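You operate a simulated robot arm through the tools that you are given. There is no shell and no other tool. Be economical: measure what you need, move in short steps, check, and stop when the job is done.

Carry out the task below with a simulated two-armed robot. There is one attempt and no reset: what you move stays moved.

JOB
Hold the green table lamp on the top of the saloon table steady with one hand and press the white lamp button to switch it on with the other.

It is judged by the outcome, as a careful person would: the job done as asked, and still so three seconds after it is handed in. It fails if anything else is knocked over, pushed out of place, dropped, spilled or broken.

ROBOT AND FRAMES
Two 7-joint arms with two-finger parallel grippers on one trunk, on a base that drives. Base frame: it is fixed to the floor where the robot stands at the start and does not move with it; the origin is under the middle of the robot, x ahead of it, y to its left, z up. Readings come in mm, rad, newtons and seconds.
The left shoulder is at the start at [50, 209, 1196], the right one opposite. With the tool pointing down near the work surface each hand reaches from about 100 to 880 mm from the robot's upright axis, wherever it stands, measured 20 degrees to its own side. Places, roughly: green table lamp (6x6x16 cm) [600, -100, 800]; white lamp button [600, -100, 900]. Payload 4.4 kg a hand.
The TCP of each hand is the grasp point between the finger pads, 23 mm short of the fingertips. In the tool frame z runs along the fingers and y along their closing line. Largest opening 94 mm; finger width 38, thickness 10; the body of the gripper, 54 by 96 mm, starts 39 mm behind the TCP.
Orientation is told as [roll, pitch, yaw] about the base's x, y, z axes, in that order, counted from this pose: with the fingers straight down and closing along the base's y, the tool's x points along the base's -x, its y along +y and its z along -z.

CONTROLS
- The arms move only by the tool arm_command. It takes "left_increments", "right_increments" or both (then of equal length, played together; a hand with none holds still); each is a list of rows, each an object of numbers (a shift or turn left out is 0, a gripper value left out holds the last): "tx", "ty", "tz": the shift along the tool's x, y, z in units of 50 mm (1.0 is 50 mm); "rx", "ry", "rz": the turn, a rotation vector about the tool's x, y, z in units of 8 degrees (1.0 is 8 degrees); "grip": the closure, from 0 (fully open) to 1 (shut). In form: [{"tx": .., "ty": .., "tz": .., "rx": .., "ry": .., "rz": .., "grip": ..}, ...]. A call has 1 to 12 rows; each row shifts and turns the commanded pose from where the row before left it, along the tool's axes as they then stand. A call with a number of a shift or a turn outside -1 to 1 is refused whole. Each row takes 0.2 s and may step no farther than 50 mm and 0.15 rad from the row before; otherwise, or with a gripper value out of range, the whole call is refused. Where a pose cannot be reached the arm comes as near as it can. A force on the tool above 40 N (or 10 N above the force at the start of the call, whichever is more), or a blocked arm, ends the call early, and 0.2 s more pass. The fingers move at their own pace (about 108 mm/s each) and stop on an object; they squeeze with about 41 N. The grip force told is the motor's: it shows also when the fingers shut on nothing. Time passes only in rows, and 0.2 s behind the last, so rows that do not move let the fingers close. It gives the time, the measured TCP pose, the force on the tool (base axes), the opening and the grip force at its end, in the units of the frame above (readings bear some noise), with the torque about the TCP (base axes, N m) and any sound that the robot's microphone picked up.
- Cameras (640 x 400 px; columns grow to the right, rows downward): "scene" is now at [148.2, -19, 1358.6]; the picture's right is [-0.23, -0.97, 0.00], its down [-0.65, 0.15, -0.74] and it looks along [0.72, -0.17, -0.67] (base axes); focal length 287 px, centre (320, 200). "left" rides on the left gripper at [86, -16, -75] in its tool frame; the picture's right is [0.18, 0.98, 0.00], its down [-0.58, 0.11, -0.81] and it looks along [-0.79, 0.15, 0.59] (tool axes); focal length 243 px, centre (320, 200). "right" rides on the right gripper at [86, 16, -74] in its tool frame; the picture's right is [-0.18, 0.98, 0.00], its down [-0.58, -0.11, -0.81] and it looks along [-0.79, -0.15, 0.59] (tool axes); focal length 243 px, centre (320, 200). There is no depth. A picture from a camera that has moved, and an enlarged one, comes with that camera's place and axes in the base frame and with its lens.
- camera(camera): a new picture of that camera. The clock stands still meanwhile.
- raise_lower(by): slides the trunk up (or, below 0, down) by that many mm; the arms and the scene camera ride with it, the base frame stays. It gives what a move gives, with no picture.
- base_move(legs): drives the robot by 1 to 6 legs, each [ahead, left, turn to the left] in mm, mm and rad, along the robot's own axes; the way and the turn of a leg run together, so that a leg with both is an arc; at most 1500 mm and 3.142 rad a leg. The arms and the cameras ride along, it lands a little off, and it stops where it bumps. It gives what a move gives.
- aim_head(pan, tilt): turns the head with the scene camera to pan (to the left, within 1.396 rad either way) and tilt (down, from -0.506 to 1.204), counted from straight ahead of the robot. It gives what a move gives.
- enlarge(camera, box): a new picture of the part [left, top, right, bottom] of that camera's present view, enlarged. The clock stands still meanwhile.
- close_job(): hands the job in; it is judged then, once.

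Work in short steps. Places have to be worked out from the pictures, the camera data and where the tool is seen: move nearer, look again, correct. Check each grasp and each placing, and mend what went wrong. You have 120 turns and 108 pictures in all, those below and enlarged ones among them. Open the grippers and draw the arms clear of the work before you hand the job in, unless the task says otherwise; then end with one line.

The tools are called after "Emit:" as a command line: name --argument value ..., lists and objects as JSON in quotes. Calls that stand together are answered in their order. arm_command: Moves the arms, as the interface text tells. Its arguments: {"type":"object","properties":{"left_increments":{"type":"array","items":{"type":"object","properties":{"tx":{"type":"number"},"ty":{"type":"number"},"tz":{"type":"number"},"rx":{"type":"number"},"ry":{"type":"number"},"rz":{"type":"number"},"grip":{"type":"number"}}}},"right_increments":{"type":"array","items":{"type":"object","properties":{"tx":{"type":"number"},"ty":{"type":"number"},"tz":{"type":"number"},"rx":{"type":"number"},"ry":{"type":"number"},"rz":{"type":"number"},"grip":{"type":"number"}}}}},"required":[]} The other tools are called the same way: raise_lower (by) slides the trunk up or down; base_move (legs) drives the base; aim_head (pan, tilt) turns the head that bears the scene camera; camera (camera) takes a picture; enlarge (camera, box) takes an enlarged picture of a part of a camera's view; close_job () hands the job in.

At the start:

```text
time: 0.0
left_tool_pos: [503.1, 83.6, 1072.0]
left_tool_rot: [0.001, -0.001, -0.002]
left_force: [1.0, 0.0, -0.4]
left_wrist_torque: [-0.02, -0.01, -0.03]
left_opening: 94.0
left_finger_force: 0.1
right_tool_pos: [569.9, -421.2, 1100.2]
right_tool_rot: [-0.001, 0.001, 0.001]
right_force: [0.4, -0.2, 0.0]
right_wrist_torque: [0.0, 0.03, -0.01]
right_opening: 93.6
right_finger_force: 0.1
trunk travel left (down, up): [-275.0, 288.0]
robot x, y, heading: [1.9, -0.8, 0.003]
head pan, tilt: [-0.234, 0.731]
```

scene: 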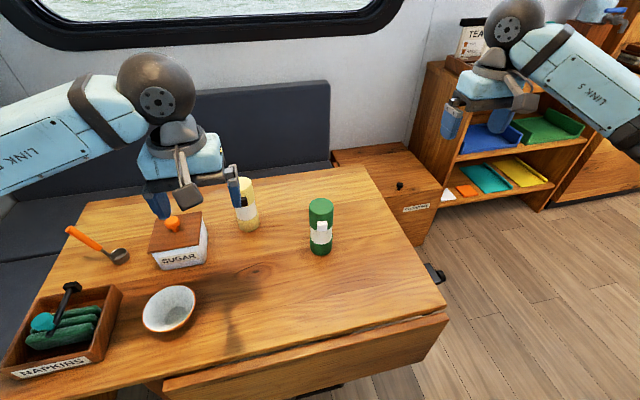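
right: 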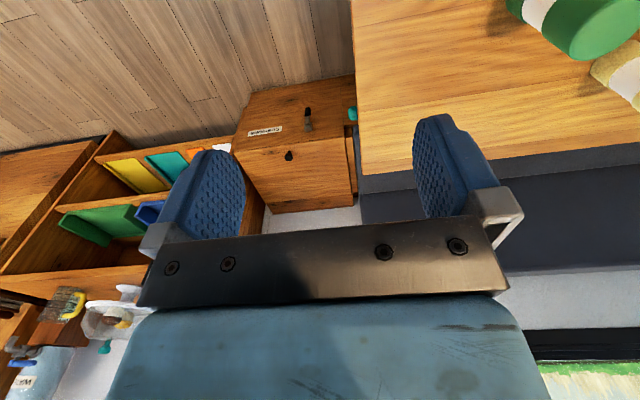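
left: 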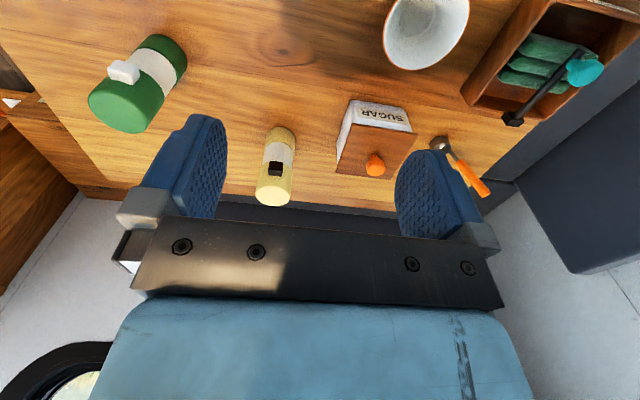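

The green lamp stands alone, with a white button on its side facing the robot. I enlarge to see it.

Emit:
enlarge --camera "scene" --box '[270, 180, 370, 270]'

Emit:
enlarge --camera "left" --box '[60, 10, 220, 150]'

```text
4.44 times, centred on (320, 225) of scene
camera zoom: at [148.2, -19.0, 1358.6], right [-0.23, -0.97, 0.0], down [-0.65, 0.15, -0.74], along [0.72, -0.17, -0.67], focal length 1276 px, centre (320, 89)
```

zoom: 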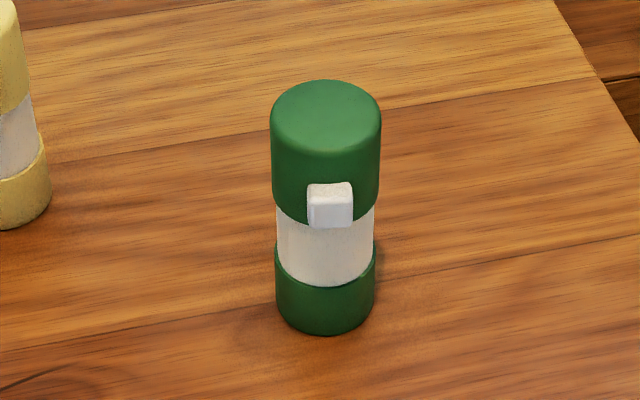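

```text
2.86 times, centred on (140, 80) of left
camera zoom: at [417.2, 66.1, 1145.8], right [-0.18, 0.98, 0.0], down [0.58, 0.11, 0.81], along [0.79, 0.15, -0.59], focal length 693 px, centre (834, 543)
```

zoom: 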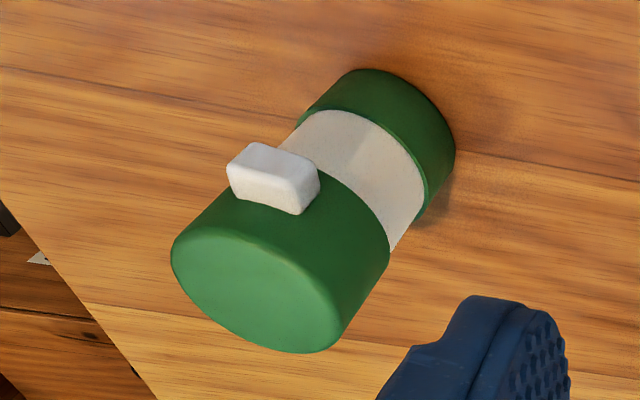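

The lamp axis works out near (632, -137), z 720–880, with the button at about (594, -131, 858) facing the robot. I'll hold with the right hand from above and press with the left hand pointing forward. First the right hand goes above the lamp.

Emit:
arm_command --right_increments '[{"tx": -0.2, "ty": 0.9, "tz": 0.2, "grip": 0}, {"tx": -0.2, "ty": 0.9, "tz": 0.2}, {"tx": -0.2, "ty": 0.9, "tz": 0.2}, {"tx": -0.2, "ty": 0.9, "tz": 0.3}, {"tx": -0.2, "ty": 0.9, "tz": 0.3}, {"tx": -0.2, "ty": 0.9, "tz": 0.3}, {"ty": 0.28, "tz": 0.3}, {}]'

Emit:
camera --camera "right"

Emit:
camera --camera "scene"

```text
time: 1.8
left_tool_pos: [504.4, 82.9, 1071.6]
left_tool_rot: [-0.001, 0.0, 0.0]
left_force: [-0.4, -0.4, -0.2]
left_wrist_torque: [-0.03, 0.03, 0.01]
left_opening: 93.9
left_finger_force: 0.1
right_tool_pos: [628.3, -136.3, 1010.8]
right_tool_rot: [0.001, 0.001, -0.001]
right_force: [0.3, 1.4, 0.3]
right_wrist_torque: [-0.01, 0.0, 0.01]
right_opening: 94.2
right_finger_force: 0.0
trunk travel left (down, up): [-275.0, 288.0]
robot x, y, heading: [-1.8, -2.5, 0.002]
head pan, tilt: [-0.234, 0.731]
```

```text
102 pictures are left
camera right: at [542.9, -120.1, 1084.3], right [0.18, 0.98, 0.0], down [0.58, -0.11, 0.81], along [0.79, -0.15, -0.59], focal length 243 px, centre (320, 200)
```

right: 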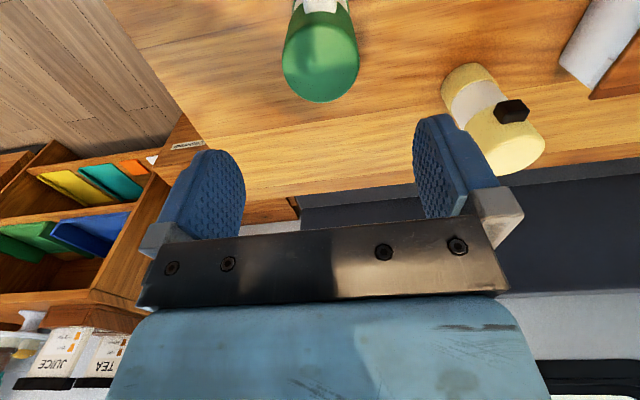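

```text
101 pictures are left
camera scene: at [148.2, -18.8, 1358.6], right [-0.23, -0.97, 0.0], down [-0.65, 0.15, -0.74], along [0.72, -0.17, -0.67], focal length 287 px, centre (320, 200)
```

scene: 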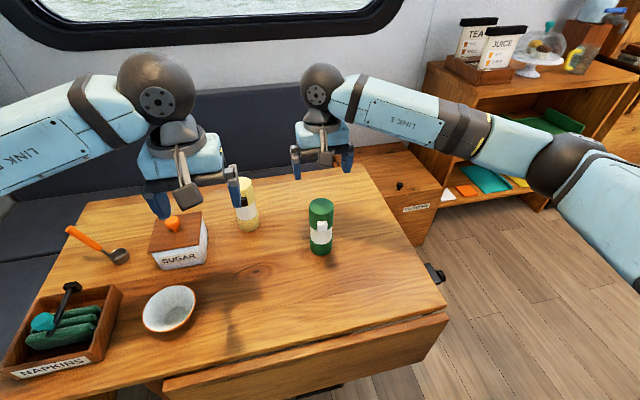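

The hand is about over the lamp; I enlarge to refine its offset.

Emit:
enlarge --camera "right" --box '[240, 0, 400, 110]'

```text
3.64 times, centred on (320, 55) of right
camera zoom: at [542.9, -120.1, 1084.3], right [0.18, 0.98, 0.0], down [0.58, -0.11, 0.81], along [0.79, -0.15, -0.59], focal length 882 px, centre (320, 727)
```

zoom: 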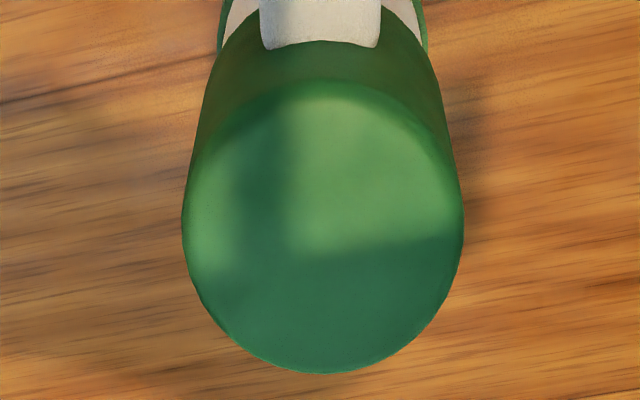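

The lamp top centre is at (633, -137), so I need only 5 mm forward. I descend to z≈905 first and check.

Emit:
arm_command --right_increments '[{"tx": -0.1, "tz": 0.5}, {"tz": 0.6}, {"tz": 0.6}, {"tz": 0.4}, {}]'

Emit:
camera --camera "right"

Emit:
enlarge --camera "scene" --box '[240, 130, 400, 270]'

```text
time: 3.0
left_tool_pos: [504.0, 82.9, 1070.8]
left_tool_rot: [-0.001, -0.001, 0.002]
left_force: [0.7, 0.0, 0.5]
left_wrist_torque: [0.01, -0.02, 0.0]
left_opening: 94.0
left_finger_force: 0.1
right_tool_pos: [634.0, -135.6, 907.3]
right_tool_rot: [-0.001, -0.001, -0.001]
right_force: [0.6, 0.0, 0.4]
right_wrist_torque: [-0.06, 0.02, -0.01]
right_opening: 94.1
right_finger_force: 0.2
trunk travel left (down, up): [-275.0, 288.0]
robot x, y, heading: [1.2, 1.4, -0.002]
head pan, tilt: [-0.234, 0.731]
```

```text
99 pictures are left
camera right: at [549.2, -119.7, 980.7], right [0.18, 0.98, 0.0], down [0.58, -0.11, 0.81], along [0.79, -0.15, -0.59], focal length 243 px, centre (320, 200)
```

right: 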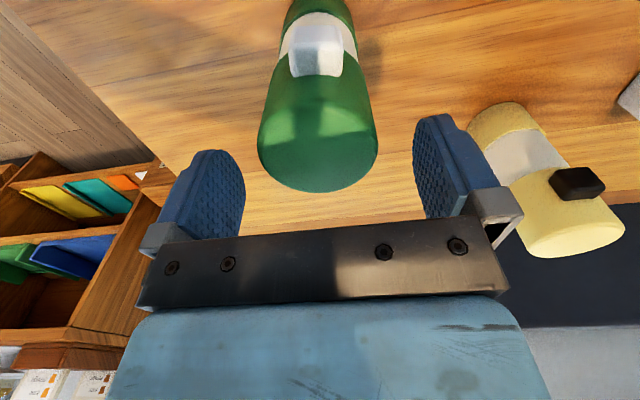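

```text
2.86 times, centred on (320, 200) of scene
camera zoom: at [148.1, -19.0, 1358.6], right [-0.23, -0.97, 0.0], down [-0.65, 0.15, -0.74], along [0.72, -0.17, -0.67], focal length 820 px, centre (320, 200)
```

zoom: 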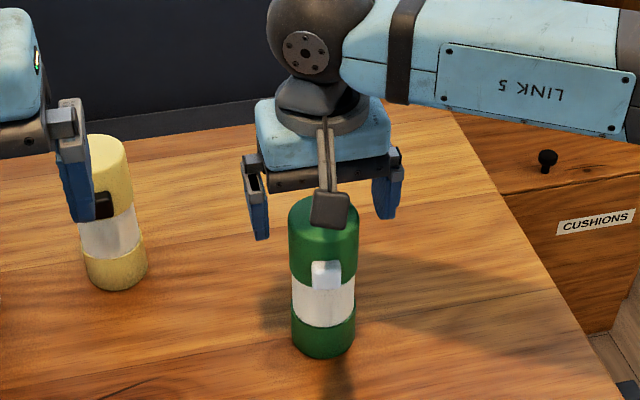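

The lamp lies centred between the fingers with about 17 mm either side. I descend to z≈862 and leave the fingers open to check.

Emit:
arm_command --right_increments '[{"tz": 0.3}, {"tz": 0.3}, {"tz": 0.3}, {}]'

Emit:
camera --camera "right"

Emit:
enlarge --camera "scene" --box '[240, 150, 400, 270]'

```text
time: 4.0
left_tool_pos: [503.1, 82.8, 1071.1]
left_tool_rot: [-0.002, 0.001, 0.0]
left_force: [-0.3, -0.2, 0.3]
left_wrist_torque: [-0.01, -0.03, 0.02]
left_opening: 94.1
left_finger_force: 0.1
right_tool_pos: [634.0, -136.3, 861.1]
right_tool_rot: [0.0, 0.001, 0.0]
right_force: [-0.3, 0.1, 0.3]
right_wrist_torque: [-0.01, -0.01, 0.01]
right_opening: 94.1
right_finger_force: 0.0
trunk travel left (down, up): [-275.0, 288.0]
robot x, y, heading: [3.6, -0.1, 0.004]
head pan, tilt: [-0.234, 0.731]
```

```text
97 pictures are left
camera right: at [549.1, -120.1, 934.6], right [0.18, 0.98, 0.0], down [0.58, -0.11, 0.81], along [0.79, -0.15, -0.59], focal length 243 px, centre (320, 200)
```

right: 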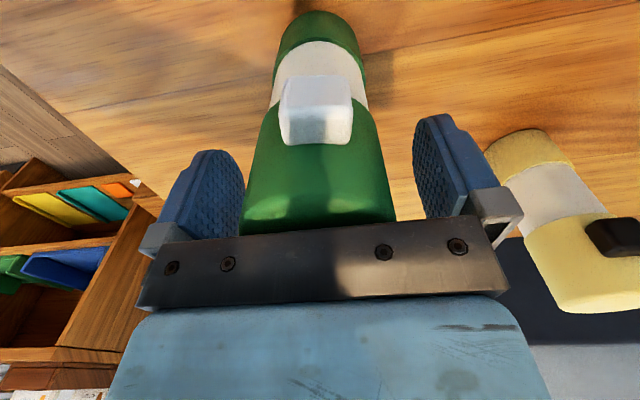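

```text
3.33 times, centred on (320, 210) of scene
camera zoom: at [148.1, -19.0, 1358.6], right [-0.23, -0.97, 0.0], down [-0.65, 0.15, -0.74], along [0.72, -0.17, -0.67], focal length 957 px, centre (320, 167)
```

zoom: 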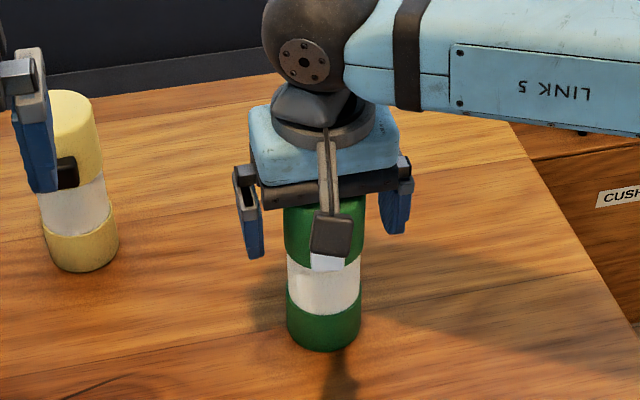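

The lamp sits well between the fingers. I close the right gripper.

Emit:
arm_command --right_increments '[{"grip": 0.2}, {"grip": 0.3}, {"grip": 0.5}, {"grip": 0.7}, {"grip": 0.7}]'

Emit:
camera --camera "right"

```text
time: 5.2
left_tool_pos: [504.6, 82.2, 1070.4]
left_tool_rot: [0.0, 0.0, 0.001]
left_force: [0.6, 0.0, -0.8]
left_wrist_torque: [0.02, -0.02, -0.01]
left_opening: 93.8
left_finger_force: 0.1
right_tool_pos: [634.8, -136.5, 861.6]
right_tool_rot: [0.001, 0.001, 0.0]
right_force: [-0.5, 1.3, -0.4]
right_wrist_torque: [-0.03, 0.01, 0.01]
right_opening: 58.6
right_finger_force: 41.0
trunk travel left (down, up): [-275.0, 288.0]
robot x, y, heading: [-2.4, -2.8, -0.001]
head pan, tilt: [-0.234, 0.731]
```

```text
95 pictures are left
camera right: at [549.3, -120.1, 934.8], right [0.18, 0.98, 0.0], down [0.58, -0.11, 0.81], along [0.79, -0.15, -0.59], focal length 243 px, centre (320, 200)
```

right: 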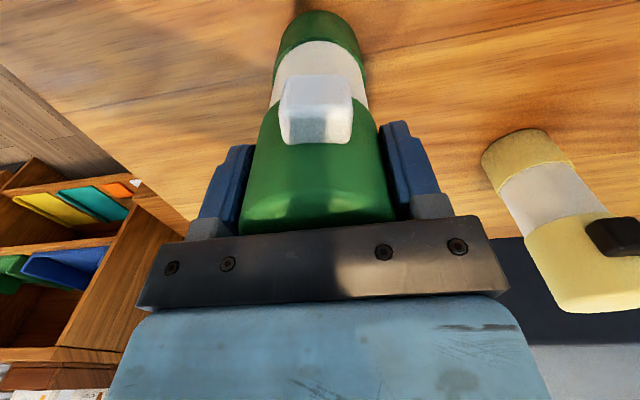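

The lamp is held firmly (58.6 mm, 41 N) and didn't move. Now I turn the left hand up to point forward, closing its fingers, in place.

Emit:
arm_command --left_increments '[{"ry": -0.9375, "grip": 1}, {"ry": -0.9375}, {"ry": -0.9375}, {"ry": -0.9375}, {"ry": -0.9375}, {"ry": -0.9375}, {"ry": -0.9375}, {"ry": -0.9375}, {"ry": -0.9375}, {"ry": -0.9375}, {"ry": -0.9375}, {"ry": -0.9375}]'

Emit:
camera --camera "scene"

```text
time: 7.8
left_tool_pos: [504.1, 82.1, 1071.2]
left_tool_rot: [2.628, -1.567, -2.628]
left_force: [-0.3, 0.0, -0.1]
left_wrist_torque: [0.02, -0.01, 0.01]
left_opening: 0.0
left_finger_force: 40.6
right_tool_pos: [635.0, -137.8, 860.3]
right_tool_rot: [0.002, 0.0, 0.0]
right_force: [0.2, -1.7, 0.6]
right_wrist_torque: [-0.28, 0.03, 0.04]
right_opening: 58.7
right_finger_force: 40.8
trunk travel left (down, up): [-275.0, 288.0]
robot x, y, heading: [0.0, -1.0, 0.002]
head pan, tilt: [-0.234, 0.731]
```

```text
94 pictures are left
camera scene: at [147.9, -20.4, 1358.6], right [-0.23, -0.97, 0.0], down [-0.65, 0.16, -0.74], along [0.72, -0.17, -0.67], focal length 287 px, centre (320, 200)
```

scene: 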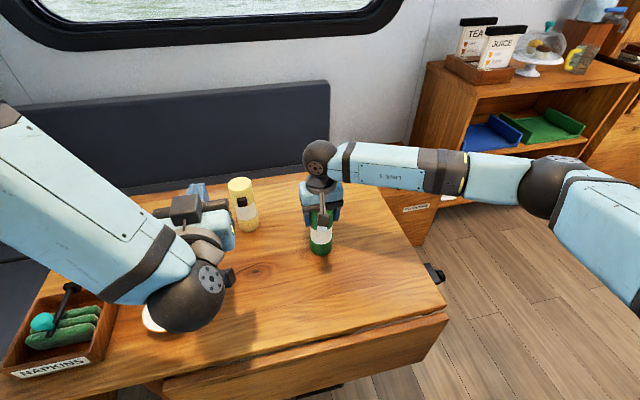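

The left hand now points forward; I check its own camera view.

Emit:
camera --camera "left"

Emit:
enlarge --camera "scene" --box '[100, 160, 300, 350]'

```text
93 pictures are left
camera left: at [429.1, 65.7, 984.4], right [0.0, 0.98, -0.18], down [-0.81, 0.11, 0.58], along [0.59, 0.15, 0.79], focal length 243 px, centre (320, 200)
```

left: 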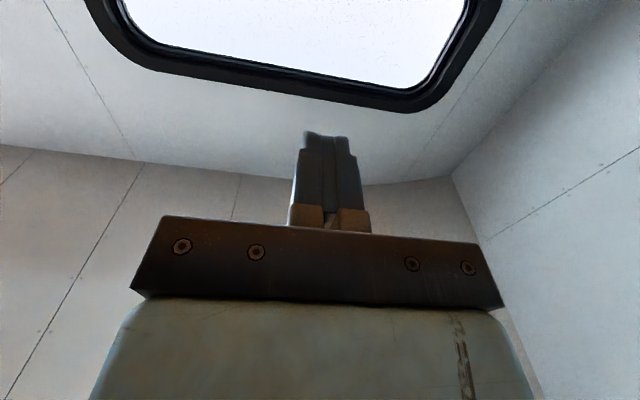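

```text
2.11 times, centred on (200, 255) of scene
camera zoom: at [147.9, -20.4, 1358.6], right [-0.23, -0.97, 0.0], down [-0.65, 0.16, -0.74], along [0.72, -0.17, -0.67], focal length 604 px, centre (573, 84)
```

zoom: 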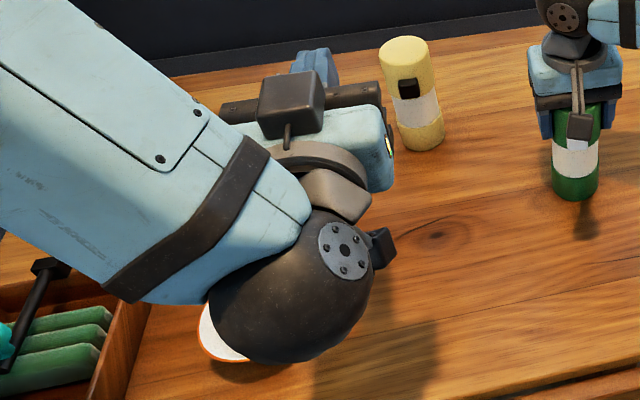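

There's a boxy part on the gripper's upper side which could come close to the right hand's camera at (549, -120, 935). I roll the left hand 90° about its fingers so that part goes sideways, and yaw it slightly to match the button's facing.

Emit:
arm_command --left_increments '[{"rz": 0.9375}, {"rz": 0.9375}, {"rz": 0.9375}, {"rz": 0.9375}, {"rz": 0.9375}, {"rz": 0.9375}, {"rz": 0.9375}, {"rz": 0.9375}, {"rz": 0.9375}, {"rz": 0.9375}, {"rz": 0.9375}, {"rz": 0.9375}]'

Emit:
arm_command --left_increments '[{"ry": -0.55}, {"ry": -0.55}, {}]'

Emit:
camera --camera "left"

Emit:
camera --camera "scene"

```text
time: 10.4
left_tool_pos: [503.4, 83.3, 1071.7]
left_tool_rot: [1.571, 0.001, -1.573]
left_force: [0.2, 0.3, 0.3]
left_wrist_torque: [-0.02, 0.0, 0.03]
left_opening: 0.2
left_finger_force: 41.8
right_tool_pos: [634.9, -136.5, 861.1]
right_tool_rot: [0.0, -0.001, 0.0]
right_force: [-0.7, 0.0, 0.4]
right_wrist_torque: [-0.06, 0.16, -0.02]
right_opening: 58.8
right_finger_force: 41.0
trunk travel left (down, up): [-275.0, 288.0]
robot x, y, heading: [-3.1, -4.0, 0.005]
head pan, tilt: [-0.234, 0.731]
```

```text
time: 11.2
left_tool_pos: [497.2, 68.8, 1078.2]
left_tool_rot: [1.569, 0.0, -1.722]
left_force: [0.6, 0.2, -1.0]
left_wrist_torque: [-0.03, 0.01, 0.03]
left_opening: 0.0
left_finger_force: 41.4
left hand out of reach, approached as far as the arm can: row 2
right_tool_pos: [635.8, -136.9, 861.0]
right_tool_rot: [0.0, 0.0, -0.001]
right_force: [0.4, -2.0, 0.3]
right_wrist_torque: [-0.08, 0.01, 0.04]
right_opening: 58.8
right_finger_force: 40.8
trunk travel left (down, up): [-275.0, 288.0]
robot x, y, heading: [-0.2, -0.8, 0.002]
head pan, tilt: [-0.234, 0.731]
```

```text
91 pictures are left
camera left: at [435.9, 165.3, 1062.1], right [0.03, 0.18, 0.98], down [-0.88, -0.45, 0.11], along [0.47, -0.87, 0.15], focal length 243 px, centre (320, 200)
```

left: 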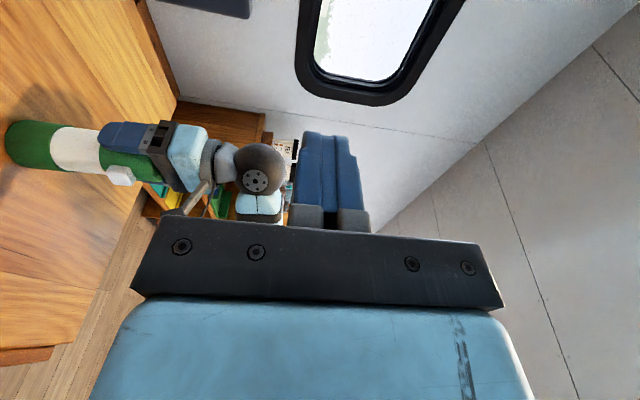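

```text
90 pictures are left
camera scene: at [148.6, -18.0, 1358.6], right [-0.23, -0.97, 0.0], down [-0.65, 0.15, -0.74], along [0.72, -0.17, -0.67], focal length 287 px, centre (320, 200)
```

scene: 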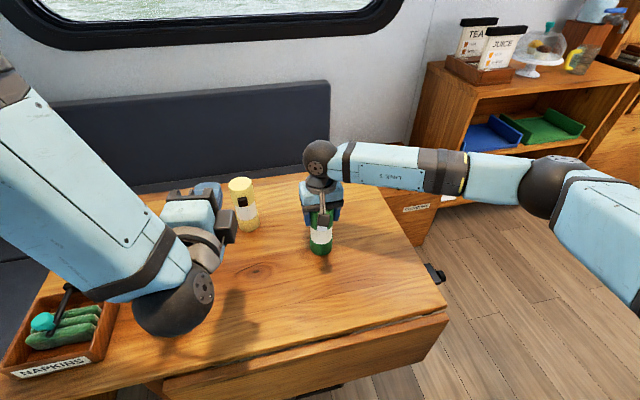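

Yaw limit was nearly reached here, but the left camera now views the lamp and button well. I move the left hand down and right to stand in front of the button, staying back at x≈475.

Emit:
arm_command --left_increments '[{"tx": -0.4, "ty": -0.3}, {"tx": -0.4, "ty": -0.5}, {"tx": -0.4, "ty": -0.5}, {"tx": -0.4, "ty": -0.5}, {"tx": -0.4, "ty": -0.5}, {}]'

Emit:
camera --camera "left"

Emit:
camera --camera "scene"

```text
time: 12.6
left_tool_pos: [482.6, -30.7, 963.0]
left_tool_rot: [1.571, 0.001, -1.724]
left_force: [-0.8, 0.2, -0.5]
left_wrist_torque: [0.0, 0.02, 0.01]
left_opening: 0.1
left_finger_force: 41.1
right_tool_pos: [633.6, -136.7, 861.5]
right_tool_rot: [0.0, -0.001, 0.0]
right_force: [0.3, -0.2, -0.6]
right_wrist_torque: [0.07, 0.07, 0.01]
right_opening: 59.1
right_finger_force: 41.1
trunk travel left (down, up): [-275.0, 288.0]
robot x, y, heading: [0.9, 0.3, -0.005]
head pan, tilt: [-0.234, 0.731]
```

```text
89 pictures are left
camera left: at [421.2, 65.5, 945.9], right [0.03, 0.18, 0.98], down [-0.89, -0.45, 0.11], along [0.46, -0.87, 0.15], focal length 243 px, centre (320, 200)
```

left: 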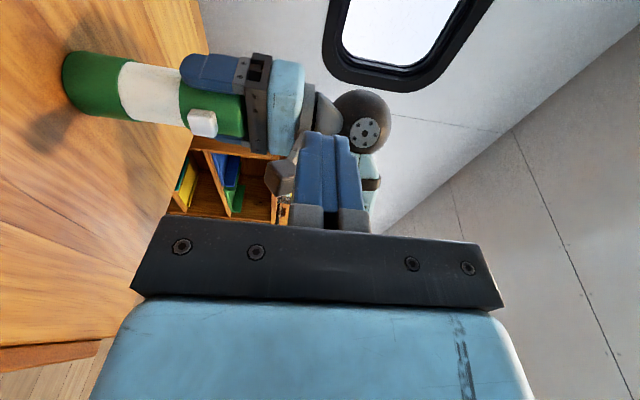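

```text
88 pictures are left
camera scene: at [148.2, -19.0, 1358.6], right [-0.23, -0.97, 0.0], down [-0.65, 0.15, -0.74], along [0.72, -0.17, -0.67], focal length 287 px, centre (320, 200)
```

scene: 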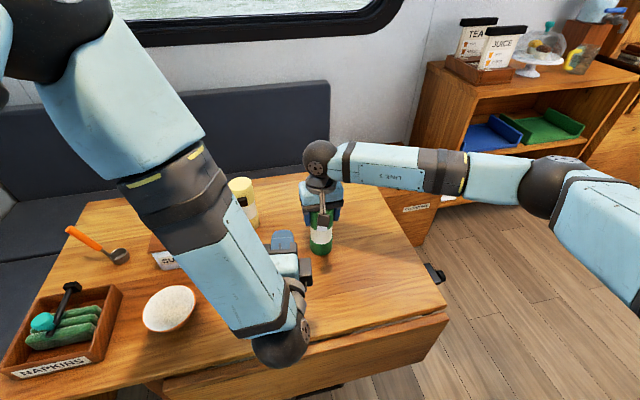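

The left camera puts the button at (597, -130, 860), matching. I continue to the staging spot (485, -114, 860).

Emit:
arm_command --left_increments '[{"tx": -0.4, "ty": -0.5}, {"tx": -0.4, "ty": -0.5}, {"tx": -0.4, "ty": -0.5}, {"tx": -0.44, "ty": -0.56, "tz": 0.29}, {}]'

Emit:
camera --camera "left"

Emit:
camera --camera "right"

Emit:
camera --camera "scene"

```text
time: 13.8
left_tool_pos: [489.0, -104.8, 874.3]
left_tool_rot: [1.563, 0.001, -1.718]
left_force: [0.2, 0.6, 1.1]
left_wrist_torque: [0.0, 0.01, 0.01]
left_opening: 0.0
left_finger_force: 40.9
left hand out of reach, approached as far as the arm can: row 4
right_tool_pos: [635.1, -137.5, 861.3]
right_tool_rot: [-0.001, 0.0, 0.0]
right_force: [-1.1, -0.5, 0.4]
right_wrist_torque: [0.05, 0.07, 0.05]
right_opening: 58.9
right_finger_force: 40.9
trunk travel left (down, up): [-275.0, 288.0]
robot x, y, heading: [-0.3, -1.6, -0.002]
head pan, tilt: [-0.234, 0.731]
```

```text
87 pictures are left
camera left: at [425.7, -9.1, 859.2], right [0.04, 0.18, 0.98], down [-0.88, -0.46, 0.12], along [0.47, -0.87, 0.14], focal length 243 px, centre (320, 200)
```

left: 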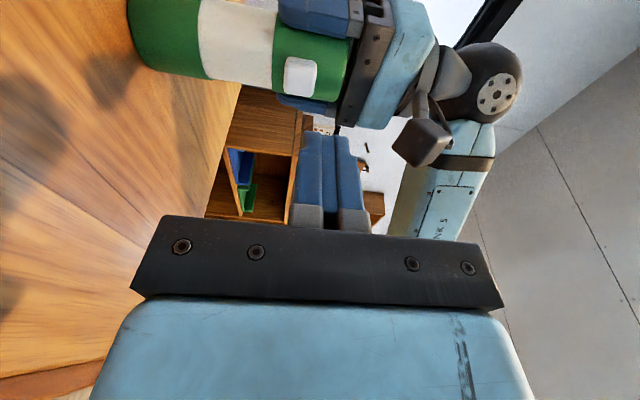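

```text
86 pictures are left
camera right: at [549.3, -120.2, 934.8], right [0.18, 0.98, 0.0], down [0.58, -0.11, 0.81], along [0.79, -0.15, -0.59], focal length 243 px, centre (320, 200)
```

right: 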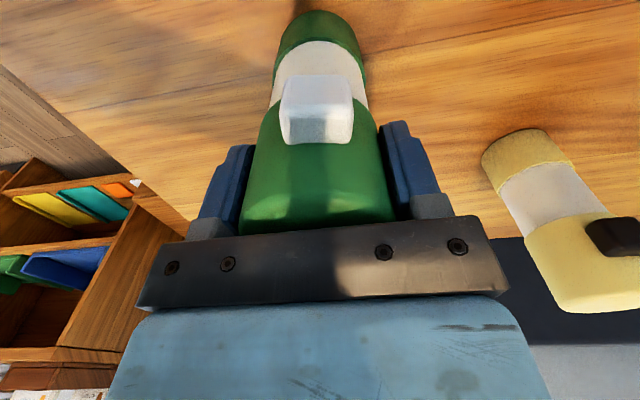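

```text
85 pictures are left
camera scene: at [148.1, -19.0, 1358.6], right [-0.23, -0.97, 0.0], down [-0.65, 0.15, -0.74], along [0.72, -0.17, -0.67], focal length 287 px, centre (320, 200)
```

scene: 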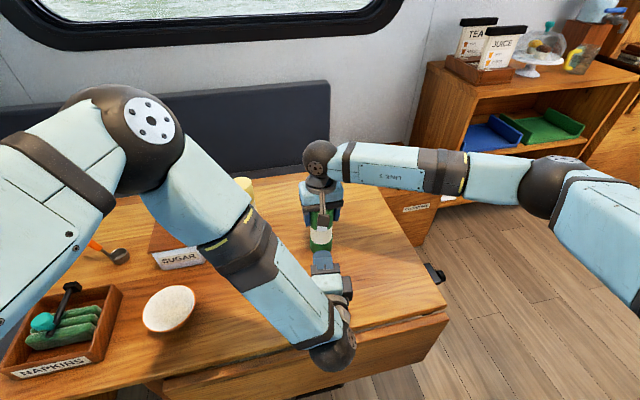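

The wrist is near a limit. Turning the hand further to the right (more yaw) should relieve it; I try 16° more, in place.

Emit:
arm_command --left_increments '[{"ry": -1}, {"ry": -1}, {}]'

```text
time: 14.6
left_tool_pos: [493.3, -88.4, 917.2]
left_tool_rot: [1.538, 0.002, -1.823]
left_force: [-0.3, -0.7, 0.0]
left_wrist_torque: [0.0, -0.04, 0.02]
left_opening: 0.0
left_finger_force: 41.0
left hand out of reach, approached as far as the arm can: row 1, 2
right_tool_pos: [636.3, -137.6, 861.7]
right_tool_rot: [-0.001, 0.001, 0.0]
right_force: [-0.2, 0.3, 0.1]
right_wrist_torque: [0.01, 0.09, 0.04]
right_opening: 59.1
right_finger_force: 41.3
trunk travel left (down, up): [-275.0, 288.0]
robot x, y, heading: [-2.1, 0.3, -0.001]
head pan, tilt: [-0.234, 0.731]
```

More yaw made it worse. I undo it and take the roll back by 40° instead.

Emit:
arm_command --left_increments '[{"ry": 1}, {"ry": 1}, {"rz": -1}, {"rz": -1}, {"rz": -1}, {"rz": -1}, {"rz": -1}, {}]'

```text
time: 16.4
left_tool_pos: [493.7, -87.0, 917.1]
left_tool_rot: [1.531, -0.692, -1.516]
left_force: [0.0, -0.4, -0.4]
left_wrist_torque: [-0.02, 0.01, 0.01]
left_opening: 0.1
left_finger_force: 41.1
right_tool_pos: [634.5, -137.0, 861.3]
right_tool_rot: [0.001, -0.001, -0.001]
right_force: [-0.3, -0.7, -0.5]
right_wrist_torque: [-0.02, 0.03, 0.01]
right_opening: 59.0
right_finger_force: 40.8
trunk travel left (down, up): [-275.0, 288.0]
robot x, y, heading: [-0.1, 1.2, 0.004]
head pan, tilt: [-0.234, 0.731]
```

That is reachable again, at about 50° roll. I now move to the staging spot with this roll, then add the small yaw.

Emit:
arm_command --left_increments '[{"tx": 0.17, "ty": -0.6, "tz": -0.1}, {"tx": 0.17, "ty": -0.6, "tz": -0.1}, {}]'

Emit:
arm_command --left_increments '[{"rx": 0.35, "ry": -0.43}, {"rx": 0.35, "ry": -0.43}, {}]'

Emit:
camera --camera "left"

Emit:
enlarge --camera "scene" --box '[240, 170, 400, 370]'

```text
time: 17.2
left_tool_pos: [481.0, -115.5, 859.0]
left_tool_rot: [1.531, -0.689, -1.516]
left_force: [-0.3, -0.3, -0.2]
left_wrist_torque: [-0.01, -0.01, -0.01]
left_opening: 0.0
left_finger_force: 41.4
right_tool_pos: [634.6, -137.1, 861.7]
right_tool_rot: [-0.001, 0.0, -0.001]
right_force: [0.2, 0.4, -0.4]
right_wrist_torque: [-0.01, 0.03, 0.02]
right_opening: 59.1
right_finger_force: 41.1
trunk travel left (down, up): [-275.0, 288.0]
robot x, y, heading: [4.9, -1.0, -0.002]
head pan, tilt: [-0.234, 0.731]
```

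```text
time: 18.0
left_tool_pos: [481.7, -113.0, 860.1]
left_tool_rot: [1.526, -0.695, -1.668]
left_force: [-0.2, 0.0, -0.2]
left_wrist_torque: [0.01, -0.03, 0.02]
left_opening: 0.0
left_finger_force: 41.4
right_tool_pos: [633.7, -136.6, 861.8]
right_tool_rot: [0.0, 0.0, 0.002]
right_force: [-0.1, 0.0, -0.8]
right_wrist_torque: [0.06, -0.09, 0.04]
right_opening: 58.5
right_finger_force: 40.6
trunk travel left (down, up): [-275.0, 288.0]
robot x, y, heading: [-0.3, 0.2, -0.006]
head pan, tilt: [-0.234, 0.731]
```

```text
84 pictures are left
camera left: at [412.0, -48.3, 794.1], right [0.12, 0.76, 0.64], down [-0.83, -0.28, 0.48], along [0.54, -0.59, 0.6], focal length 243 px, centre (320, 200)
```

left: 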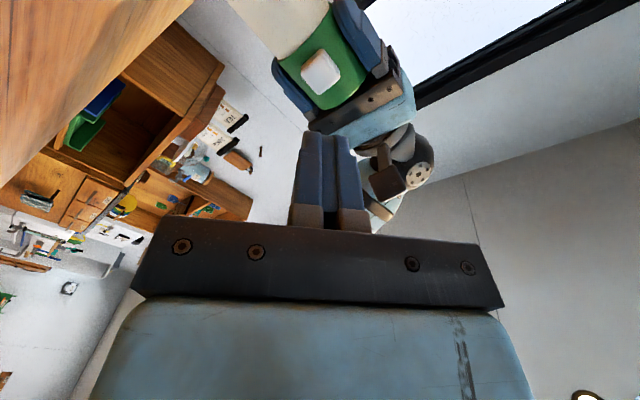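

```text
2.00 times, centred on (320, 270) of scene
camera zoom: at [148.2, -19.0, 1358.6], right [-0.23, -0.97, 0.0], down [-0.65, 0.15, -0.74], along [0.72, -0.17, -0.67], focal length 574 px, centre (320, 60)
```

zoom: 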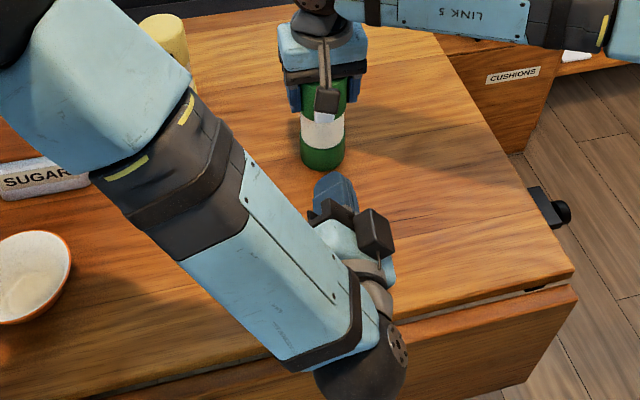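

The tip is aligned within a few mm. I advance 65 mm, with a 4 mm shift to the right, stopping about 20 mm short of the button.

Emit:
arm_command --left_increments '[{"tx": -0.06, "ty": -0.05, "tz": 0.4}, {"tz": 0.5}, {"tz": 0.4}, {}]'

Emit:
camera --camera "left"

Emit:
camera --camera "right"

Emit:
enlarge --camera "scene" --box '[260, 170, 380, 290]'

```text
time: 19.0
left_tool_pos: [547.4, -125.7, 856.8]
left_tool_rot: [1.529, -0.695, -1.672]
left_force: [-0.3, 0.6, 0.5]
left_wrist_torque: [0.0, 0.01, 0.02]
left_opening: 0.4
left_finger_force: 41.0
right_tool_pos: [634.6, -136.3, 860.7]
right_tool_rot: [-0.001, 0.0, 0.0]
right_force: [0.0, 0.2, 0.0]
right_wrist_torque: [0.09, -0.1, 0.01]
right_opening: 58.8
right_finger_force: 41.2
trunk travel left (down, up): [-275.0, 288.0]
robot x, y, heading: [0.2, -1.3, 0.002]
head pan, tilt: [-0.234, 0.731]
```

```text
82 pictures are left
camera left: at [477.0, -61.0, 791.5], right [0.12, 0.76, 0.64], down [-0.83, -0.27, 0.48], along [0.54, -0.59, 0.6], focal length 243 px, centre (320, 200)
```

left: 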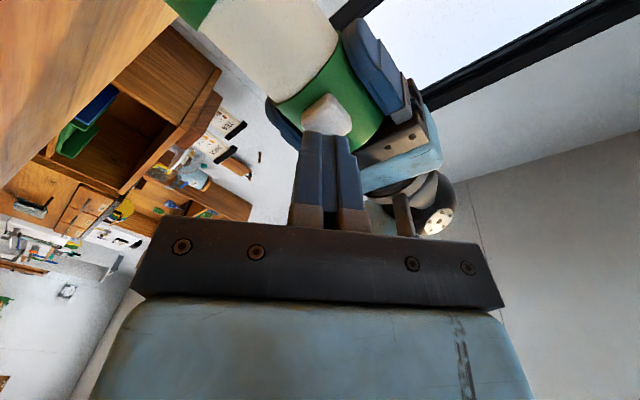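

```text
81 pictures are left
camera right: at [549.3, -120.2, 934.8], right [0.18, 0.98, 0.0], down [0.58, -0.11, 0.81], along [0.79, -0.15, -0.59], focal length 243 px, centre (320, 200)
```

right: 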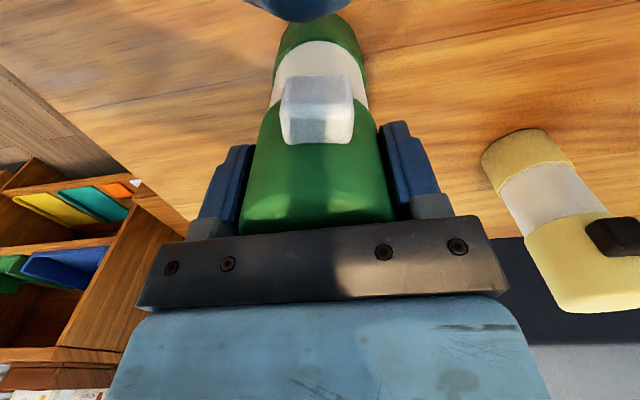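

```text
3.33 times, centred on (320, 230) of scene
camera zoom: at [148.2, -19.0, 1358.6], right [-0.23, -0.97, 0.0], down [-0.65, 0.15, -0.74], along [0.72, -0.17, -0.67], focal length 957 px, centre (320, 100)
```

zoom: 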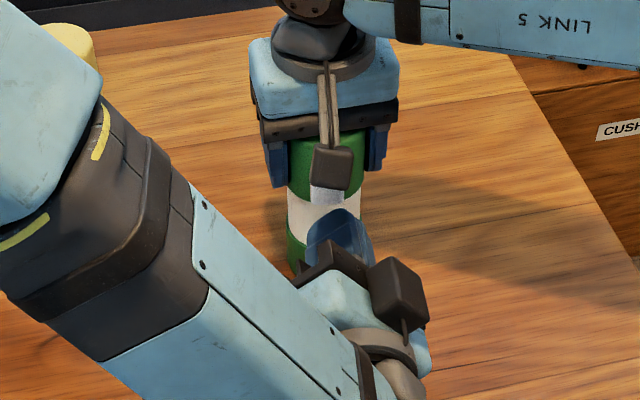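

Tip and button line up. I advance slowly to contact.

Emit:
arm_command --left_increments '[{"tz": 0.15}, {"tz": 0.1}, {"tz": 0.06}, {"tz": 0.04}, {}]'

Emit:
camera --camera "right"

Emit:
camera --camera "left"

```text
time: 20.2
left_tool_pos: [562.4, -128.3, 856.6]
left_tool_rot: [1.526, -0.692, -1.662]
left_force: [1.0, -0.6, 0.8]
left_wrist_torque: [0.0, 0.01, 0.0]
left_opening: 0.0
left_finger_force: 40.8
right_tool_pos: [634.4, -137.8, 860.9]
right_tool_rot: [0.0, 0.0, -0.001]
right_force: [-0.2, 0.6, 0.1]
right_wrist_torque: [0.09, -0.1, 0.07]
right_opening: 58.6
right_finger_force: 41.0
trunk travel left (down, up): [-275.0, 288.0]
robot x, y, heading: [-1.4, -0.4, -0.001]
head pan, tilt: [-0.234, 0.731]
```

```text
79 pictures are left
camera right: at [549.3, -120.2, 934.8], right [0.18, 0.98, 0.0], down [0.58, -0.11, 0.81], along [0.79, -0.15, -0.59], focal length 243 px, centre (320, 200)
```

right: 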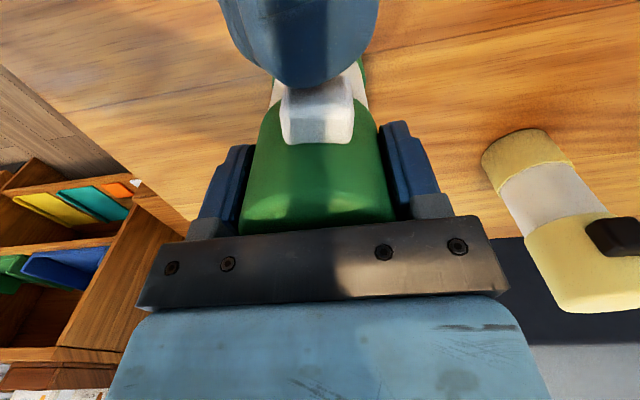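

```text
78 pictures are left
camera left: at [492.2, -63.1, 792.0], right [0.12, 0.76, 0.64], down [-0.83, -0.28, 0.48], along [0.55, -0.58, 0.6], focal length 243 px, centre (320, 200)
```

left: 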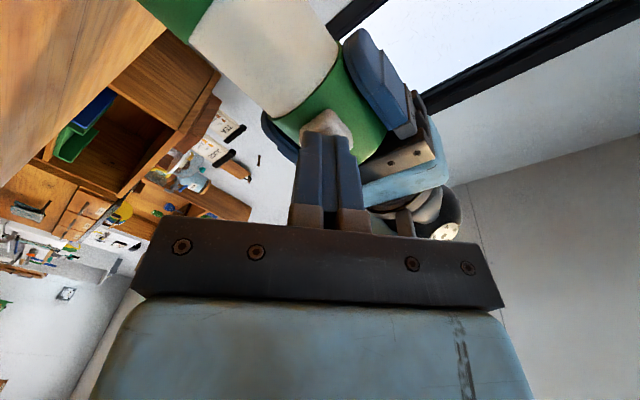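

Almost touching, no force yet. I creep on in 2 mm steps.

Emit:
arm_command --left_increments '[{"tz": 0.04}, {"tz": 0.04}, {"tz": 0.04}, {}]'

Emit:
camera --camera "right"

```text
time: 21.2
left_tool_pos: [568.0, -129.8, 859.0]
left_tool_rot: [1.524, -0.693, -1.663]
left_force: [-2.5, 0.0, -0.1]
left_wrist_torque: [0.01, -0.03, -0.05]
left_opening: 0.1
left_finger_force: 40.8
left hand out of reach, approached as far as the arm can: row 3
right_tool_pos: [634.7, -137.2, 860.8]
right_tool_rot: [-0.001, -0.002, 0.0]
right_force: [1.5, 0.6, -0.3]
right_wrist_torque: [0.06, 0.05, -0.02]
right_opening: 58.8
right_finger_force: 40.4
trunk travel left (down, up): [-275.0, 288.0]
robot x, y, heading: [3.5, 4.3, -0.002]
head pan, tilt: [-0.234, 0.731]
```

```text
77 pictures are left
camera right: at [549.4, -120.2, 934.8], right [0.18, 0.98, 0.0], down [0.58, -0.11, 0.81], along [0.79, -0.15, -0.59], focal length 243 px, centre (320, 200)
```

right: 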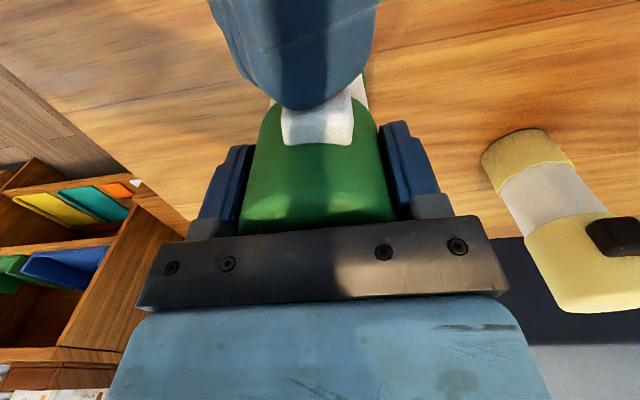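

Contact at 568 mm with 2.5 N, but the wrist limit is near again. I back off a little, roll another 16° back and then check.

Emit:
arm_command --left_increments '[{"tz": -0.14}, {"rz": -1}, {"rz": -1}, {}]'

Emit:
enlarge --camera "scene" --box '[260, 170, 380, 290]'

Emit:
camera --camera "left"

```text
time: 22.2
left_tool_pos: [561.5, -128.9, 859.0]
left_tool_rot: [1.515, -0.974, -1.648]
left_force: [0.4, 0.2, 0.7]
left_wrist_torque: [0.01, 0.01, -0.01]
left_opening: 0.1
left_finger_force: 41.1
right_tool_pos: [635.8, -137.5, 860.7]
right_tool_rot: [0.0, 0.0, -0.001]
right_force: [1.2, -0.2, 0.0]
right_wrist_torque: [0.04, -0.11, 0.05]
right_opening: 58.6
right_finger_force: 41.3
trunk travel left (down, up): [-275.0, 288.0]
robot x, y, heading: [-1.9, 2.5, 0.005]
head pan, tilt: [-0.234, 0.731]
```

```text
3.33 times, centred on (320, 230) of scene
camera zoom: at [148.3, -19.0, 1358.6], right [-0.23, -0.97, 0.0], down [-0.65, 0.15, -0.74], along [0.72, -0.17, -0.67], focal length 957 px, centre (320, 100)
```

zoom: 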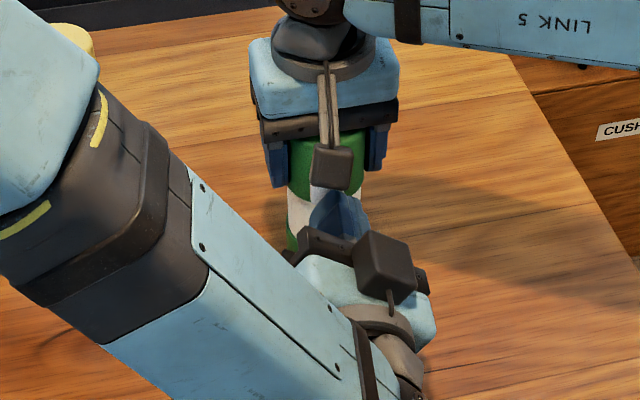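

```text
75 pictures are left
camera left: at [488.4, -84.7, 780.8], right [0.13, 0.91, 0.4], down [-0.81, -0.14, 0.57], along [0.57, -0.4, 0.72], focal length 243 px, centre (320, 200)
```

left: 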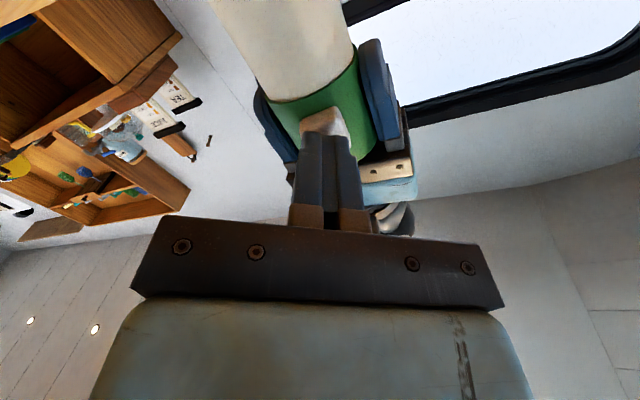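

Clearances look fine and the pose is reached. I press now in small steps.

Emit:
arm_command --left_increments '[{"tz": 0.08}, {"tz": 0.05}, {"tz": 0.04}, {"tz": 0.03}, {}]'

Emit:
camera --camera "right"

```text
time: 23.4
left_tool_pos: [570.6, -130.1, 860.2]
left_tool_rot: [1.512, -0.973, -1.645]
left_force: [-4.2, 1.3, 1.6]
left_wrist_torque: [0.03, -0.04, -0.05]
left_opening: 0.0
left_finger_force: 40.6
right_tool_pos: [636.0, -137.9, 860.9]
right_tool_rot: [-0.001, 0.001, 0.0]
right_force: [4.0, 1.0, -0.2]
right_wrist_torque: [0.12, 0.09, 0.06]
right_opening: 58.7
right_finger_force: 40.6
trunk travel left (down, up): [-275.0, 288.0]
robot x, y, heading: [0.3, -2.2, 0.003]
head pan, tilt: [-0.234, 0.731]
heard: click
```

```text
74 pictures are left
camera right: at [549.3, -120.2, 934.8], right [0.18, 0.98, 0.0], down [0.58, -0.11, 0.81], along [0.79, -0.15, -0.59], focal length 243 px, centre (320, 200)
```

right: 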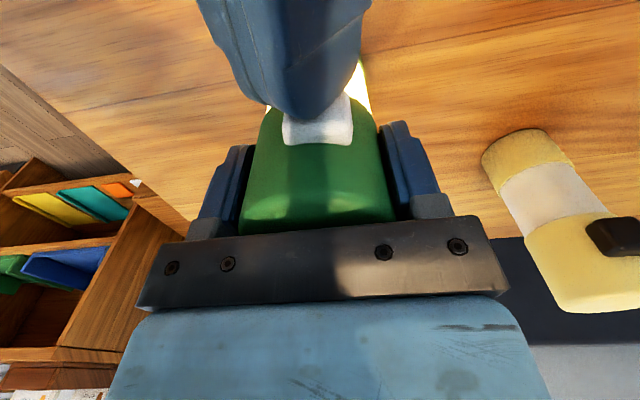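

A click was heard and the white band now glows. I back the left hand off straight and check that it stays lit.

Emit:
arm_command --left_increments '[{"tz": -0.1}, {"tz": -0.4}, {"tz": -0.6}, {"tz": -0.7}, {}]'

Emit:
camera --camera "right"

```text
time: 24.6
left_tool_pos: [482.0, -116.1, 863.2]
left_tool_rot: [1.512, -0.973, -1.646]
left_force: [-0.6, -0.3, 0.2]
left_wrist_torque: [-0.01, -0.01, -0.01]
left_opening: 0.0
left_finger_force: 41.4
right_tool_pos: [634.7, -136.9, 860.7]
right_tool_rot: [0.001, -0.001, 0.0]
right_force: [0.0, 0.3, 0.8]
right_wrist_torque: [-0.08, -0.03, 0.03]
right_opening: 58.5
right_finger_force: 41.2
trunk travel left (down, up): [-275.0, 288.0]
robot x, y, heading: [-3.9, 0.2, -0.004]
head pan, tilt: [-0.234, 0.731]
```

```text
73 pictures are left
camera right: at [549.1, -120.3, 934.8], right [0.18, 0.98, 0.0], down [0.58, -0.11, 0.81], along [0.79, -0.15, -0.59], focal length 243 px, centre (320, 200)
```

right: 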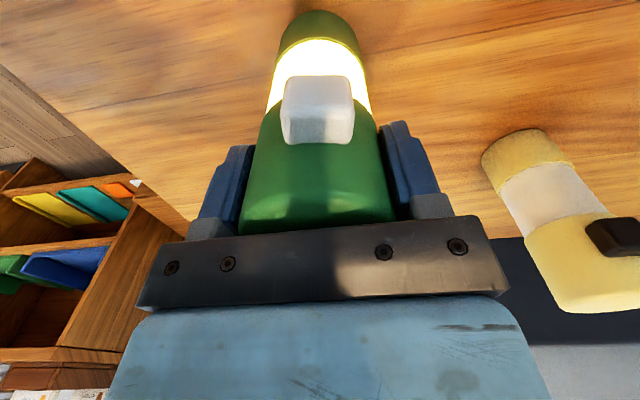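

The lamp stays lit after release. I draw the left hand up and away, then open the right gripper.

Emit:
arm_command --left_increments '[{"tx": -0.6, "ty": 0.4, "tz": -0.2}, {"tx": -0.6, "ty": 0.4, "tz": -0.2}, {"tx": -0.6, "ty": 0.4}, {"tx": -0.4, "ty": 0.6}, {}]'

Emit:
arm_command --right_increments '[{"grip": 0.3}, {"grip": 0.1}, {"grip": 0}, {"grip": 0}]'

Emit:
camera --camera "right"

```text
time: 25.8
left_tool_pos: [466.8, -104.7, 1003.6]
left_tool_rot: [1.516, -0.973, -1.656]
left_force: [-0.1, 0.1, 0.3]
left_wrist_torque: [-0.02, 0.06, 0.02]
left_opening: 0.1
left_finger_force: 41.4
right_tool_pos: [634.5, -137.2, 861.6]
right_tool_rot: [0.0, -0.001, 0.001]
right_force: [-1.3, 0.5, -0.1]
right_wrist_torque: [0.0, 0.06, 0.01]
right_opening: 58.9
right_finger_force: 41.1
trunk travel left (down, up): [-275.0, 288.0]
robot x, y, heading: [-4.9, 2.3, -0.001]
head pan, tilt: [-0.234, 0.731]
```

```text
time: 26.8
left_tool_pos: [467.1, -104.0, 1002.6]
left_tool_rot: [1.517, -0.974, -1.655]
left_force: [0.1, 0.4, 0.1]
left_wrist_torque: [0.02, 0.0, 0.0]
left_opening: 0.1
left_finger_force: 40.9
right_tool_pos: [635.7, -137.6, 861.1]
right_tool_rot: [-0.001, -0.001, 0.0]
right_force: [-0.9, 0.6, 0.2]
right_wrist_torque: [0.0, -0.01, 0.03]
right_opening: 94.3
right_finger_force: 0.0
trunk travel left (down, up): [-275.0, 288.0]
robot x, y, heading: [-1.9, -0.4, 0.002]
head pan, tilt: [-0.234, 0.731]
```

```text
72 pictures are left
camera right: at [549.3, -120.3, 934.8], right [0.18, 0.98, 0.0], down [0.58, -0.11, 0.81], along [0.79, -0.15, -0.59], focal length 243 px, centre (320, 200)
```

right: 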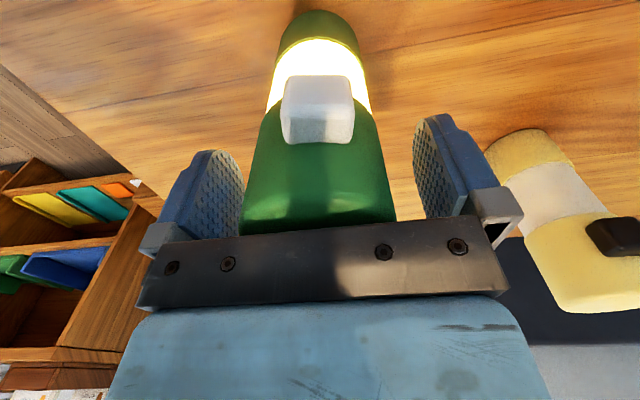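

The lamp is free, standing and lit. I move the left hand leftward and open it, then raise the right hand straight up.

Emit:
arm_command --left_increments '[{"tx": 0.45, "ty": 0.7}, {"tx": 0.45, "ty": 0.7}, {"tx": 0.45, "ty": 0.7}, {"grip": 0}, {"grip": 0}]'

Emit:
arm_command --right_increments '[{"tz": -0.4}, {"tz": -0.6}, {"tz": -0.8}, {"tz": -0.8}, {"ty": -0.8}, {"ty": -0.8}, {"ty": -0.8}, {"ty": -0.8}, {}]'

Emit:
camera --camera "scene"

```text
time: 28.0
left_tool_pos: [481.1, 20.3, 1006.1]
left_tool_rot: [1.517, -0.973, -1.655]
left_force: [-0.7, -0.3, 0.2]
left_wrist_torque: [-0.01, -0.04, 0.0]
left_opening: 93.9
left_finger_force: 0.2
right_tool_pos: [635.6, -136.8, 861.5]
right_tool_rot: [-0.001, 0.0, 0.001]
right_force: [0.1, -0.5, -0.4]
right_wrist_torque: [-0.04, 0.03, -0.02]
right_opening: 93.9
right_finger_force: 0.1
trunk travel left (down, up): [-275.0, 288.0]
robot x, y, heading: [3.3, -2.5, 0.002]
head pan, tilt: [-0.234, 0.731]
```

```text
time: 30.0
left_tool_pos: [481.4, 21.6, 1006.8]
left_tool_rot: [1.516, -0.974, -1.654]
left_force: [-0.2, 0.6, 0.6]
left_wrist_torque: [-0.02, 0.02, -0.02]
left_opening: 94.0
left_finger_force: 0.0
right_tool_pos: [634.3, -296.6, 991.7]
right_tool_rot: [-0.001, 0.0, 0.001]
right_force: [0.3, -0.8, 0.4]
right_wrist_torque: [0.0, 0.04, 0.0]
right_opening: 94.1
right_finger_force: 0.0
trunk travel left (down, up): [-275.0, 288.0]
robot x, y, heading: [-1.4, 1.3, -0.001]
head pan, tilt: [-0.234, 0.731]
```

```text
71 pictures are left
camera scene: at [148.5, -18.2, 1358.6], right [-0.23, -0.97, 0.0], down [-0.65, 0.15, -0.74], along [0.72, -0.17, -0.67], focal length 287 px, centre (320, 200)
```

scene: 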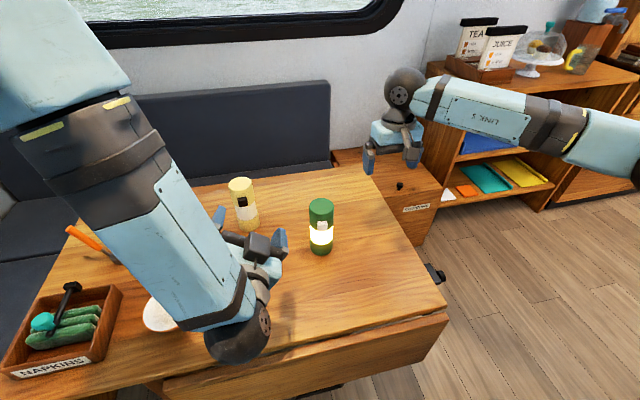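

The lamp stands lit in its original place, nothing else visible was disturbed, and both hands are open and clear. I hand in.

Emit:
close_job

```text
The job is handed in.
```

The green lamp is on: I held it with the right hand and pressed the white button with the left. It clicked, the lamp stayed lit in its original place after I let go, and nothing else visible was disturbed.
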